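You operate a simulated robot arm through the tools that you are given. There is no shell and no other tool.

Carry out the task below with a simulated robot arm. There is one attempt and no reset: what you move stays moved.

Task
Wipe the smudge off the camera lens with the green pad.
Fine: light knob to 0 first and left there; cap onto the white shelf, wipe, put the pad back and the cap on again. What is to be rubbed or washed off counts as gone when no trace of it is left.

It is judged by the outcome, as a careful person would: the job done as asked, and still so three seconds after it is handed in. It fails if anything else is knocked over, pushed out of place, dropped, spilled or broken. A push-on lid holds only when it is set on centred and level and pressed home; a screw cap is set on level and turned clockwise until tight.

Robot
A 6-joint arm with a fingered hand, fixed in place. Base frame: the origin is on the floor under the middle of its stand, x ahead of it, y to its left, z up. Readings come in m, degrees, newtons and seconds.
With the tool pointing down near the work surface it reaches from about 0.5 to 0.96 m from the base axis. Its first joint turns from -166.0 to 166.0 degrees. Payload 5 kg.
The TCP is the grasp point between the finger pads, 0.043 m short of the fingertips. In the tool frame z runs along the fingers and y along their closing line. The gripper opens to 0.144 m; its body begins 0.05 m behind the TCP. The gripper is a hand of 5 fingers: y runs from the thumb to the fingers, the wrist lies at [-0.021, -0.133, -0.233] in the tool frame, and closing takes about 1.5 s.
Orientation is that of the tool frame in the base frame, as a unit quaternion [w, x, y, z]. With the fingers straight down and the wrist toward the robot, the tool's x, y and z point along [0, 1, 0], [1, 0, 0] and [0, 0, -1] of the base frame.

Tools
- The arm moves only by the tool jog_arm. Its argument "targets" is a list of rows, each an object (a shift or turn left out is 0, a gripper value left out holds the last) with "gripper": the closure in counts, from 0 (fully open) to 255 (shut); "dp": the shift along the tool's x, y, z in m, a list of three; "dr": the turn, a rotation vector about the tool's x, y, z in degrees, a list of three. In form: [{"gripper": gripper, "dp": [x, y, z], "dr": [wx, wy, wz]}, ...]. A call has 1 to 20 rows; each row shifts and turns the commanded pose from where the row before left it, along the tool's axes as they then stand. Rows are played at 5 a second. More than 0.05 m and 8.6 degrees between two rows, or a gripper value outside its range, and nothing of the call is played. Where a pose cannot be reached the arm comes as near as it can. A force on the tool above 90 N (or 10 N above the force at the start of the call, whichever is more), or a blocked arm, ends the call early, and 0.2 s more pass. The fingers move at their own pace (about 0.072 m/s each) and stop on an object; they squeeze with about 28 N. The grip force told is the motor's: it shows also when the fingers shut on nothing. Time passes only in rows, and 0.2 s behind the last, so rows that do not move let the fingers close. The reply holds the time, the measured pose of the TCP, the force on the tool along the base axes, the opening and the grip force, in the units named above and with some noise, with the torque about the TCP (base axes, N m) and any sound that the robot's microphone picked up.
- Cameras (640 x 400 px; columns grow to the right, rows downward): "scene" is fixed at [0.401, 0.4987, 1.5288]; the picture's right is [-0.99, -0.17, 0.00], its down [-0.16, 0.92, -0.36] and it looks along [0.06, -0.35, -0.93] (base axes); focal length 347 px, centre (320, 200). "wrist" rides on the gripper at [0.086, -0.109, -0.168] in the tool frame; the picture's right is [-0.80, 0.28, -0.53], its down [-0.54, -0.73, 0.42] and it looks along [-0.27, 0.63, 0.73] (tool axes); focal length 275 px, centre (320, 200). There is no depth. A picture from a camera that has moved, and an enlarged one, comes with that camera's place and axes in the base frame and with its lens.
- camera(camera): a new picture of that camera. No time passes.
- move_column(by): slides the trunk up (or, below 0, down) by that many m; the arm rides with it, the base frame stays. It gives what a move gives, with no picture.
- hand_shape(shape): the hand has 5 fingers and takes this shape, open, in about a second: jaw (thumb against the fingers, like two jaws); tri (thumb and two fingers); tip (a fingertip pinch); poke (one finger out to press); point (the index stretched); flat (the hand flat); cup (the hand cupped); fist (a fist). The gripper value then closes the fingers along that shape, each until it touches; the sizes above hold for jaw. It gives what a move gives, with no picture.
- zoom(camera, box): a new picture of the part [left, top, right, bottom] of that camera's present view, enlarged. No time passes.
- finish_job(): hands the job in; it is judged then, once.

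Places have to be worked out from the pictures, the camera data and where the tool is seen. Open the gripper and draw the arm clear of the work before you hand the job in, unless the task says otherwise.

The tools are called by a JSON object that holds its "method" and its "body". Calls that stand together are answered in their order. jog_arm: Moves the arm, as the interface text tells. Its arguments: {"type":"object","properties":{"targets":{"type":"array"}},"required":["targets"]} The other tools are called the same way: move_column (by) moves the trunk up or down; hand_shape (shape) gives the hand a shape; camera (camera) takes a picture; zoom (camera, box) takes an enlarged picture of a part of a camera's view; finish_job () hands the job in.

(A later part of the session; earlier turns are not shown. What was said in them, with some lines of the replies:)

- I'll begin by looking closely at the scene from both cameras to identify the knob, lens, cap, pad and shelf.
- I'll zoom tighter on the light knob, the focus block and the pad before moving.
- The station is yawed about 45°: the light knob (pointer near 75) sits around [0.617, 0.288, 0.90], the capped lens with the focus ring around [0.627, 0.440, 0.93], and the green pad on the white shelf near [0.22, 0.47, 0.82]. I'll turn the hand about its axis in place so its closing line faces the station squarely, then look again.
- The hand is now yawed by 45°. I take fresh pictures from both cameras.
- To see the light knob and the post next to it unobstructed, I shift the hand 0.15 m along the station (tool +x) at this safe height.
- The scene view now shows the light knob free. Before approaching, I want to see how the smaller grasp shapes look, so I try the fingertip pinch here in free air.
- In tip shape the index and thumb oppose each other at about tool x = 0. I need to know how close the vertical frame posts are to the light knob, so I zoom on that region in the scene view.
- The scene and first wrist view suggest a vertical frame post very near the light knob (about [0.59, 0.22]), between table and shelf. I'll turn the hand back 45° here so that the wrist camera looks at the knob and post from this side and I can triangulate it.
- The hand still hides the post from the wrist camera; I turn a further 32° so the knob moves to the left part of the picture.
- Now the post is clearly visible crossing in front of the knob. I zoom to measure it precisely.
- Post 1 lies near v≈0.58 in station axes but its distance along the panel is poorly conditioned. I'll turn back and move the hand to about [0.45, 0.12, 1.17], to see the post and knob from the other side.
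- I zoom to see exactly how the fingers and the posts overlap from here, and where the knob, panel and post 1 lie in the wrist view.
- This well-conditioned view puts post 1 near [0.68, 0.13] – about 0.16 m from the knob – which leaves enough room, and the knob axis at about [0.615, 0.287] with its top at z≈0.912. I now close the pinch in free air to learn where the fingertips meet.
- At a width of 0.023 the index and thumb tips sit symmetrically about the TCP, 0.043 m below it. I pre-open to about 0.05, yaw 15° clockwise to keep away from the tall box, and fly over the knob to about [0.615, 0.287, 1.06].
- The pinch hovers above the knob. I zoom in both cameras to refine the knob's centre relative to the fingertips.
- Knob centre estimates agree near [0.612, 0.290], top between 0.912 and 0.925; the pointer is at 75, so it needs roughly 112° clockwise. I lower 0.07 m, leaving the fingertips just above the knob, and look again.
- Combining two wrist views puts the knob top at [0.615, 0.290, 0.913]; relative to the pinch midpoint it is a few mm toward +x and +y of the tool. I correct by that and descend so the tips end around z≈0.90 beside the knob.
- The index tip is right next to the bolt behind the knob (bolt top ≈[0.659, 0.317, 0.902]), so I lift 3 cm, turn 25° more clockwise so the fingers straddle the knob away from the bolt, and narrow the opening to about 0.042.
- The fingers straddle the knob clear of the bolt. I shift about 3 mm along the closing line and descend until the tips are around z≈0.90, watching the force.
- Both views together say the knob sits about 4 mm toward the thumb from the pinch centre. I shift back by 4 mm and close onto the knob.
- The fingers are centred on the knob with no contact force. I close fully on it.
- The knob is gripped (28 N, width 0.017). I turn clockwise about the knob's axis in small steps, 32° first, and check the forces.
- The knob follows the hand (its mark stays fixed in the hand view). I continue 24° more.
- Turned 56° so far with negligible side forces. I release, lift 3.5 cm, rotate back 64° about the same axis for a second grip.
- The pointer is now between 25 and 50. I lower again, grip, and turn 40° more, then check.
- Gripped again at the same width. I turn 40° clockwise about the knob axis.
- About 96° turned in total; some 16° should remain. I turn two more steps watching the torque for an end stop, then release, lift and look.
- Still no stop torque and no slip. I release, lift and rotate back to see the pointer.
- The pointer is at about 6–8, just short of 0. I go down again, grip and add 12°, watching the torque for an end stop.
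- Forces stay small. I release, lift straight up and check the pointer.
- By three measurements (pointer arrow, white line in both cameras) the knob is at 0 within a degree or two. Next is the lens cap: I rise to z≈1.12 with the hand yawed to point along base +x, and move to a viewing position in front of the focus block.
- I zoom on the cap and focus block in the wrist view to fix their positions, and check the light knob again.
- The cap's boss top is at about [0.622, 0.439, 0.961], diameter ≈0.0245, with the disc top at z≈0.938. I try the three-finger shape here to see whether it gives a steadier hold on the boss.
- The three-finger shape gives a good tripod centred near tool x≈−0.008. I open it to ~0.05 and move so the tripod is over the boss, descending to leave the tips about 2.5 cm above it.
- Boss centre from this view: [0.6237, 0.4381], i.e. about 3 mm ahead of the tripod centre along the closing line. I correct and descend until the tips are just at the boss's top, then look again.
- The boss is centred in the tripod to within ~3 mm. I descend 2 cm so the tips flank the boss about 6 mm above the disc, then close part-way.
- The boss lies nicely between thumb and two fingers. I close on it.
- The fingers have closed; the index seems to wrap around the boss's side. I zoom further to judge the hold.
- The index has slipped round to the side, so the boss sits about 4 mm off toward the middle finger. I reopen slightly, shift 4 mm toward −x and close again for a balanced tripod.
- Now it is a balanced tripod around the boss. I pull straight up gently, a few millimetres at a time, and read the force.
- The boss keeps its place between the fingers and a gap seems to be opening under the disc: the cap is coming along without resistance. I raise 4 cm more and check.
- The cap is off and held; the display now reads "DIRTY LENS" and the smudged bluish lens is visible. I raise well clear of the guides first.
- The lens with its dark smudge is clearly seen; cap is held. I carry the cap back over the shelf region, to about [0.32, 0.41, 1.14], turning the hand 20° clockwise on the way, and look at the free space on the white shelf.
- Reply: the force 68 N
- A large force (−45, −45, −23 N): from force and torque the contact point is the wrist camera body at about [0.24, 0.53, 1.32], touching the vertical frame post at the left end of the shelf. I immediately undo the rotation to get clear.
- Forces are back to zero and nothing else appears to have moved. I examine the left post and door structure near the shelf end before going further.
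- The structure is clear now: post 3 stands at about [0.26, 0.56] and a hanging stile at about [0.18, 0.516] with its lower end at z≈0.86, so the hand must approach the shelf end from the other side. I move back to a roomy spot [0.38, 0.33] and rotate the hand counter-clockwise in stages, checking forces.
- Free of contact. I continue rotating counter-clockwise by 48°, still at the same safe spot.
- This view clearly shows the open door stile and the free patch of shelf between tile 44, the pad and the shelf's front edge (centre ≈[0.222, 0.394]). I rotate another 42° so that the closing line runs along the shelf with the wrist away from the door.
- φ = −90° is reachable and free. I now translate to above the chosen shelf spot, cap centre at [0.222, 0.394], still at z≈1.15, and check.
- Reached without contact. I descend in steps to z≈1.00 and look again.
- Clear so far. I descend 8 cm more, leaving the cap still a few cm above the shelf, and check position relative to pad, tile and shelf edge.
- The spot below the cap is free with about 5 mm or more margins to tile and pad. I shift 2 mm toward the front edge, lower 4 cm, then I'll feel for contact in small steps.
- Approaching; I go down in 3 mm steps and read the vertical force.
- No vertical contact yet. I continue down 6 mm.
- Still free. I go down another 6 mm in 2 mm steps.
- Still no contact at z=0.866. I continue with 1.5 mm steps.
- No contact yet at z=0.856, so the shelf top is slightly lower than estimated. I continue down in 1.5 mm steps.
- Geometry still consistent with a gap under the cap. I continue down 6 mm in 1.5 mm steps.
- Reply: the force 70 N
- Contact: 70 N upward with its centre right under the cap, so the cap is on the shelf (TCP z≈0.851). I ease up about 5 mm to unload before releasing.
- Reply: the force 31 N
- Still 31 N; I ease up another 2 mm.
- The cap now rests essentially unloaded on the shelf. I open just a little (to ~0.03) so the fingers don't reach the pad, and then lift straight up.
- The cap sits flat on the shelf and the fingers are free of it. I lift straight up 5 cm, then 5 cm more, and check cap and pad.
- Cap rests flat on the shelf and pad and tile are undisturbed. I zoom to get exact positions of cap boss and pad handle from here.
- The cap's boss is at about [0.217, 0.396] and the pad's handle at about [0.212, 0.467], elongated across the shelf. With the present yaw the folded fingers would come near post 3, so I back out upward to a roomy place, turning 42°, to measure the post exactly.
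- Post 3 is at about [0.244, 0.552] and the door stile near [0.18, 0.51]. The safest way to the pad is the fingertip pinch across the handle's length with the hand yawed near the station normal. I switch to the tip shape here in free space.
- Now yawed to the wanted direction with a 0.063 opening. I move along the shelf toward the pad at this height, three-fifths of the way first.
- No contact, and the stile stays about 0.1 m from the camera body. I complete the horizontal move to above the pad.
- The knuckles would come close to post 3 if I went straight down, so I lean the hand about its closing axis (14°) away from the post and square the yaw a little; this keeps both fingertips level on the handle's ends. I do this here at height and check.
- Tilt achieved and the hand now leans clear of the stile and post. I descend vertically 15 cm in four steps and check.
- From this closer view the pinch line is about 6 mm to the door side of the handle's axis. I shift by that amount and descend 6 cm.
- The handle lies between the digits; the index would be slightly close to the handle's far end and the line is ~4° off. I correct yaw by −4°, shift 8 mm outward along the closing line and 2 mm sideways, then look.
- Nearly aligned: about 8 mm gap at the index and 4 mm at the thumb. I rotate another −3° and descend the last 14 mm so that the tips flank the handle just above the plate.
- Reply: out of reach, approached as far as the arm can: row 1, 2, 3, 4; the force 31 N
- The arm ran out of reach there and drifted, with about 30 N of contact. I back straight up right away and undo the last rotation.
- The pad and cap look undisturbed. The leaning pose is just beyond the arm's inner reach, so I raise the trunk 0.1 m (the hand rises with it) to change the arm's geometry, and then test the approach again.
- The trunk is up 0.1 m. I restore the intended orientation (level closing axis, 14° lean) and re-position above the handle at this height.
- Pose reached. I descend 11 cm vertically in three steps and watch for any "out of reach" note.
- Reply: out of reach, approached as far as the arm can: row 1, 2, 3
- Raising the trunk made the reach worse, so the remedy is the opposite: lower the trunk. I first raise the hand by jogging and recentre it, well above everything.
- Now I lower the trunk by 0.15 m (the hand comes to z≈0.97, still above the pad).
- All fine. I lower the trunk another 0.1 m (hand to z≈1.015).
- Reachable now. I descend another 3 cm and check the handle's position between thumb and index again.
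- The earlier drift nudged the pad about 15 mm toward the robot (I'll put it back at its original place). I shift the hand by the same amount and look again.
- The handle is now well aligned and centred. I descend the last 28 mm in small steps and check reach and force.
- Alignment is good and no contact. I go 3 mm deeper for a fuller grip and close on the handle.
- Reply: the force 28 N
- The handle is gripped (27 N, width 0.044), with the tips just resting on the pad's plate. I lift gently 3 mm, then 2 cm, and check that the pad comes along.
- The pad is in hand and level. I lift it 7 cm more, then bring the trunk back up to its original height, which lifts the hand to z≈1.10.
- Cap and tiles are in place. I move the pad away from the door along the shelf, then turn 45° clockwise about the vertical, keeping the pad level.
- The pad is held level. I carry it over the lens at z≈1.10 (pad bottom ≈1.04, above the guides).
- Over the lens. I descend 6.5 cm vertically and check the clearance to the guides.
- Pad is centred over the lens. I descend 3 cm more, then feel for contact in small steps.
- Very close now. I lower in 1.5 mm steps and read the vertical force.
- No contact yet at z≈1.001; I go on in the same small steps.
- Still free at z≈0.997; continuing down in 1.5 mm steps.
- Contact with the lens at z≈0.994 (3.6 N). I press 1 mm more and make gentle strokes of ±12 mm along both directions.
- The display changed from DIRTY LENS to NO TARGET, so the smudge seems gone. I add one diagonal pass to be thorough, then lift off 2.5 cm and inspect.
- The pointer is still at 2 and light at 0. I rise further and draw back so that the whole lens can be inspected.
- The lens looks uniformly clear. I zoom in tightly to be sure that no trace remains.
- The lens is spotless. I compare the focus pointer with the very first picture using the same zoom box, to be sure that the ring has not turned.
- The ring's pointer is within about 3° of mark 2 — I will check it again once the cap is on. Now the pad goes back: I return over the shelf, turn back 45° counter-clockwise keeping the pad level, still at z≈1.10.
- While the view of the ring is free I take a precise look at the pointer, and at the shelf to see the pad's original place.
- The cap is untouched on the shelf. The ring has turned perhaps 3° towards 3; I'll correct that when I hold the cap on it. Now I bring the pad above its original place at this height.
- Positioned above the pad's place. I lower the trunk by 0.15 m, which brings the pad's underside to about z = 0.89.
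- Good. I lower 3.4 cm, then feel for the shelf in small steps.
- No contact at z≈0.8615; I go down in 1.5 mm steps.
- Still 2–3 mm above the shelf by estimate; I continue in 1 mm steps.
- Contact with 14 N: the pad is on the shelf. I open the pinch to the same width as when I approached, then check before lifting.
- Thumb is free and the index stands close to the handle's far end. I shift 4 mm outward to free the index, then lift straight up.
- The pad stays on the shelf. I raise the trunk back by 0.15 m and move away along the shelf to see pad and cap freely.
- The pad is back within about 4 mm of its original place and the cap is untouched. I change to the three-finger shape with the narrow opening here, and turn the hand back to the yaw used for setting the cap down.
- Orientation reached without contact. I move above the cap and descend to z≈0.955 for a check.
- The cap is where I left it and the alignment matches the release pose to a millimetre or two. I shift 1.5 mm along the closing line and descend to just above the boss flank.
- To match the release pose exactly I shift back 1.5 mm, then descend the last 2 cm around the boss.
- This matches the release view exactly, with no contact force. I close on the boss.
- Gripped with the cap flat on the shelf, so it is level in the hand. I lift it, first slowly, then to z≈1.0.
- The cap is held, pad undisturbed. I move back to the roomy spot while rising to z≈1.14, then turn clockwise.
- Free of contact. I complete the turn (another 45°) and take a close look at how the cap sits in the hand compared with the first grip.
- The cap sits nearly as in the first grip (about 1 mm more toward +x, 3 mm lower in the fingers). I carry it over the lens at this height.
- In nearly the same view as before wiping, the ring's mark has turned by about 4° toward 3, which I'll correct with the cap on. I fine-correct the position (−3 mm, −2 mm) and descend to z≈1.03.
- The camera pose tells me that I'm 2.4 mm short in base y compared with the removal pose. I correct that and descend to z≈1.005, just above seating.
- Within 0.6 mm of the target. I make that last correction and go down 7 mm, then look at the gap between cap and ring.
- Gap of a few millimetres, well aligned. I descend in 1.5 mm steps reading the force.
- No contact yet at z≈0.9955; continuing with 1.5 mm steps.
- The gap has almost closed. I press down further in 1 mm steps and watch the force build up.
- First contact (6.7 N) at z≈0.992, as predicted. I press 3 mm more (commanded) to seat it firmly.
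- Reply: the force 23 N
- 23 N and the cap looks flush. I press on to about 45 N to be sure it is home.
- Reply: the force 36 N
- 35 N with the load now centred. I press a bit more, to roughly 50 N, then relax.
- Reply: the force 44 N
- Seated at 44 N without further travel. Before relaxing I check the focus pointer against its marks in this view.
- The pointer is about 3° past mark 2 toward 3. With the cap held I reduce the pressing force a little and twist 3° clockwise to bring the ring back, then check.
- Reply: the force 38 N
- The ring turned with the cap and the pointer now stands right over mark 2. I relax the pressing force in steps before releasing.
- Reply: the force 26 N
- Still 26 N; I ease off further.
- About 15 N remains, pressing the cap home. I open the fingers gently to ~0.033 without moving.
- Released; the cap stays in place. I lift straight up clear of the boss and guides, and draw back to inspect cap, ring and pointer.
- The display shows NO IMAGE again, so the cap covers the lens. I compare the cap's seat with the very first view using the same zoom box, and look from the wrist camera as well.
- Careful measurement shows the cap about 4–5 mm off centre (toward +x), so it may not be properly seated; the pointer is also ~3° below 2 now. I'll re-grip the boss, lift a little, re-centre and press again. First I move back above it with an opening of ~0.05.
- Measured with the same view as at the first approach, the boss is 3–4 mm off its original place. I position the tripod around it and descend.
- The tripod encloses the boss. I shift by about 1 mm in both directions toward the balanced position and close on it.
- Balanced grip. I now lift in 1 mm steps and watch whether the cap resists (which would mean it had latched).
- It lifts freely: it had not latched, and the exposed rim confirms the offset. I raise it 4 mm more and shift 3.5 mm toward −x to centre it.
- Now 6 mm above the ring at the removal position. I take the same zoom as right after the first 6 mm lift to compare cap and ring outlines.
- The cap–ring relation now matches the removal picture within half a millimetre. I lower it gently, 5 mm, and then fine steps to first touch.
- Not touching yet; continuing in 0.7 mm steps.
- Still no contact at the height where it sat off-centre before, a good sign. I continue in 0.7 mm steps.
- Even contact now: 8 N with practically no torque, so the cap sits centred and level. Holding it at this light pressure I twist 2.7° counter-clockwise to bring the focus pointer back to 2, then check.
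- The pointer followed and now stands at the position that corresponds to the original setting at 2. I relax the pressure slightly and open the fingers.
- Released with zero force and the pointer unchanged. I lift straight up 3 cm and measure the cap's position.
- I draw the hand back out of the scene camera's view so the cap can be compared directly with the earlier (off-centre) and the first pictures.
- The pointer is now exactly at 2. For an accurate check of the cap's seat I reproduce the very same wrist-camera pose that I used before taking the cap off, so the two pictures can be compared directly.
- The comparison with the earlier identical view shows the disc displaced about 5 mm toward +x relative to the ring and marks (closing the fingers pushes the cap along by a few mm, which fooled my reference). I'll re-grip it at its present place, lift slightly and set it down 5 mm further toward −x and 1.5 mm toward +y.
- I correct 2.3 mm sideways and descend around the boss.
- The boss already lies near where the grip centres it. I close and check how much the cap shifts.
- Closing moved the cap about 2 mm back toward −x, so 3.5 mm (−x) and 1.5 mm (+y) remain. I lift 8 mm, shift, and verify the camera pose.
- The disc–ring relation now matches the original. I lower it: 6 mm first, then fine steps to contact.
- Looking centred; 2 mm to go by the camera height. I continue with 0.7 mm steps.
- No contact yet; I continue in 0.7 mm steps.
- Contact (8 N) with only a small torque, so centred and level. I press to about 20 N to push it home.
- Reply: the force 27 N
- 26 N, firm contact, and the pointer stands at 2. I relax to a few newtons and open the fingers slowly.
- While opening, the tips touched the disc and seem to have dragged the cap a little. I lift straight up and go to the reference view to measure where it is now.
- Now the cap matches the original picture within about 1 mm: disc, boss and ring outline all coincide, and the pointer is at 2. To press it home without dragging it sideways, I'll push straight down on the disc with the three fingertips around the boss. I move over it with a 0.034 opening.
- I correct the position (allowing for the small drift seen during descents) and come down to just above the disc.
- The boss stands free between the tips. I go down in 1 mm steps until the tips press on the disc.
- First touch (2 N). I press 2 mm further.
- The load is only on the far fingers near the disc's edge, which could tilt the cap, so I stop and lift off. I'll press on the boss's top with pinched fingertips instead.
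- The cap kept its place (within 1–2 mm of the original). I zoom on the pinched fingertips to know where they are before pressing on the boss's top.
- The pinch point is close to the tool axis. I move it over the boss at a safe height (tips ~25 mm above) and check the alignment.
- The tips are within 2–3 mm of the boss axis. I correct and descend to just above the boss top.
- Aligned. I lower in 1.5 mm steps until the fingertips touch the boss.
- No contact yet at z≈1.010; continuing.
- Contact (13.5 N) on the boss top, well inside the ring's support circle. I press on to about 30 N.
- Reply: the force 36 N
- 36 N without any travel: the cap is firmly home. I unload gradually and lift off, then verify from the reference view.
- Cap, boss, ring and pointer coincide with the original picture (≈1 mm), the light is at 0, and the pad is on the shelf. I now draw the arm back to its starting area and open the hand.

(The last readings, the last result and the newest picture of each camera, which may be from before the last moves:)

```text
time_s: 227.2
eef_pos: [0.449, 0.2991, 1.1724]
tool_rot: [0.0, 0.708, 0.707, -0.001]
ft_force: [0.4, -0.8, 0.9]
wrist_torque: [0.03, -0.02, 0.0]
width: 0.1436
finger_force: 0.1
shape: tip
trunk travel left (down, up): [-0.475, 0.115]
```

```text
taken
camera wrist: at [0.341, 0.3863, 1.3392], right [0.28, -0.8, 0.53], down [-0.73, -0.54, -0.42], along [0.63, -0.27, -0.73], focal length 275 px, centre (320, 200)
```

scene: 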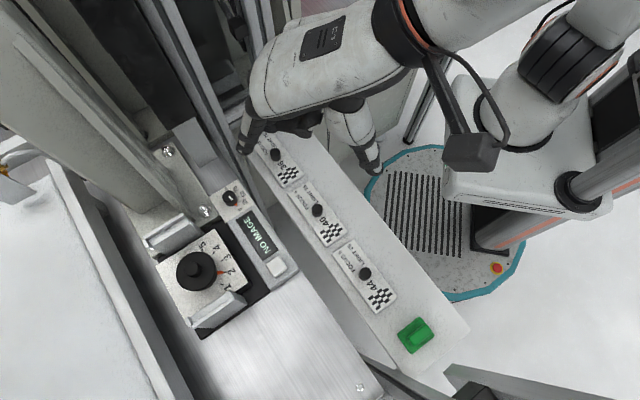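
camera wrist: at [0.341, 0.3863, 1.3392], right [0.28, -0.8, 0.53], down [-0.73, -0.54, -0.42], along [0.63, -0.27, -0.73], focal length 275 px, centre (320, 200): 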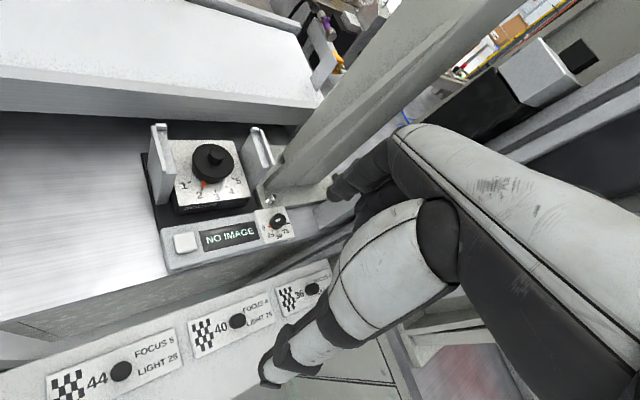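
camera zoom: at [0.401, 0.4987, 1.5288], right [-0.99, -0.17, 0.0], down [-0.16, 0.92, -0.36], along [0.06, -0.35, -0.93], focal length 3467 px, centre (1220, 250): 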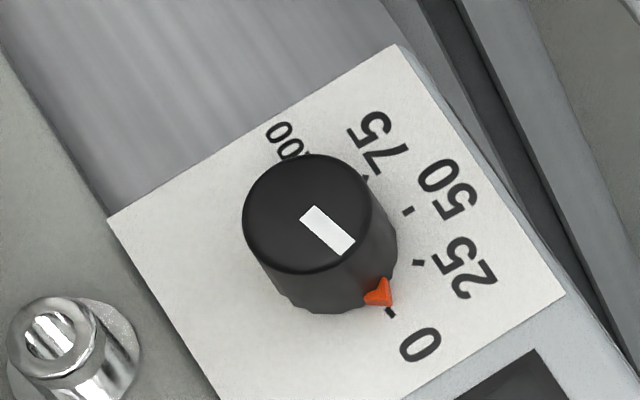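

This is the very pose of the first picture, so I repeat the first wrist zoom for a direct before/after check of the cap, and look at the pad once more.

{"method": "zoom", "body": {"camera": "wrist", "box": [140, 110, 290, 220]}}

{"method": "zoom", "body": {"camera": "scene", "box": [130, 160, 310, 340]}}

{"method": "zoom", "body": {"camera": "scene", "box": [340, 280, 480, 380]}}

```text
3.64 times, centred on (215, 165) of wrist
camera zoom: at [0.341, 0.3863, 1.3392], right [0.28, -0.8, 0.53], down [-0.73, -0.54, -0.42], along [0.63, -0.27, -0.73], focal length 1001 px, centre (702, 327)
```

zoom: 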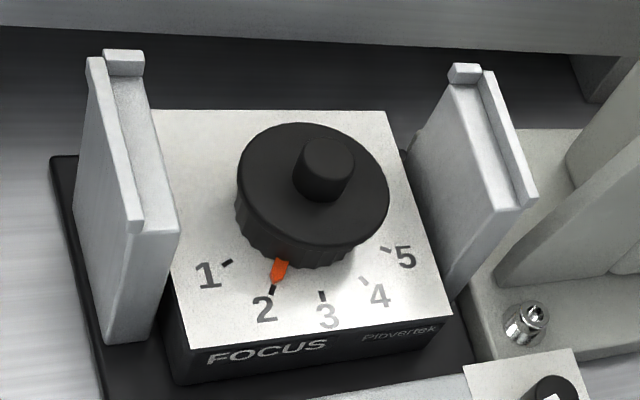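

```text
2.22 times, centred on (220, 250) of scene
camera zoom: at [0.401, 0.4987, 1.5288], right [-0.99, -0.17, 0.0], down [-0.16, 0.92, -0.36], along [0.06, -0.35, -0.93], focal length 770 px, centre (542, 89)
```

zoom: 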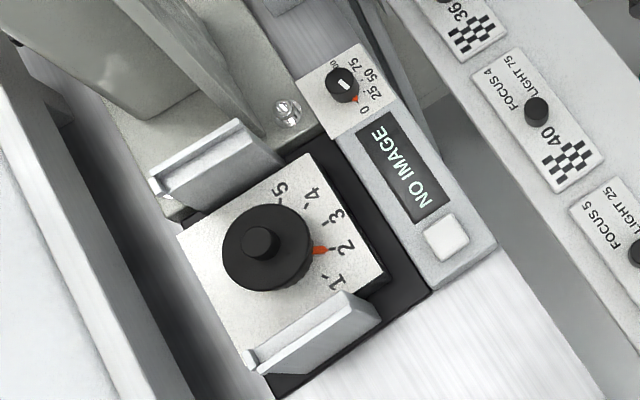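

```text
4.00 times, centred on (410, 330) of scene
camera zoom: at [0.401, 0.4987, 1.5288], right [-0.99, -0.17, 0.0], down [-0.16, 0.92, -0.36], along [0.06, -0.35, -0.93], focal length 1387 px, centre (-40, -320)
```

zoom: 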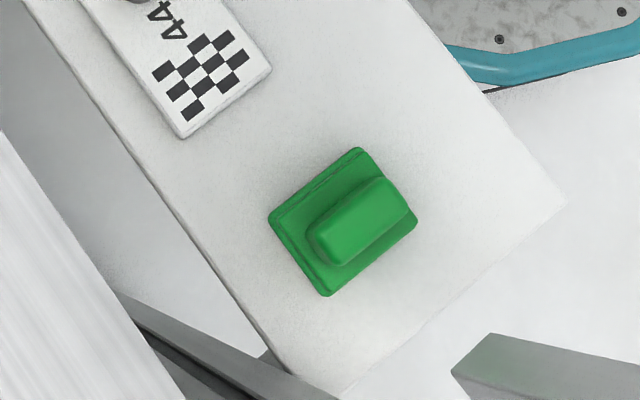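

Before and after views match: cap within about 1 mm and the pointer at 2. Light is at 0, the pad is back within about 4 mm of its place, and the lens was seen clean. The hand is open and clear, so I hand the job in.

{"method": "finish_job", "body": {}}

```text
The job is handed in.
```

I wiped the smudge off the lens with the green pad and handed the job in. No trace was left in the close-ups, and the display went from DIRTY LENS to NO TARGET.

- **Light:** I turned the light knob to 0 first and left it there.
- **Pad:** it is back on the white shelf, about 4 mm from where it started. I nudged it about 15 mm with a finger while reaching for it, then corrected that when I put it back.
- **Cap:** it is back on the lens, within about 1–2 mm of where it sat at the start. My first two tries sat about 5 mm off, so I set it again. I then pressed it down with about 36 N and it did not move. I heard no click, and I can't tell whether this cap is meant to make one.
- **Focus ring:** the wiping turned it about 3°. I brought it back, and the pointer is at 2 again.

While carrying the cap, the wrist camera pressed against a frame post with roughly 70 N. I backed off at once and saw nothing moved or damaged.
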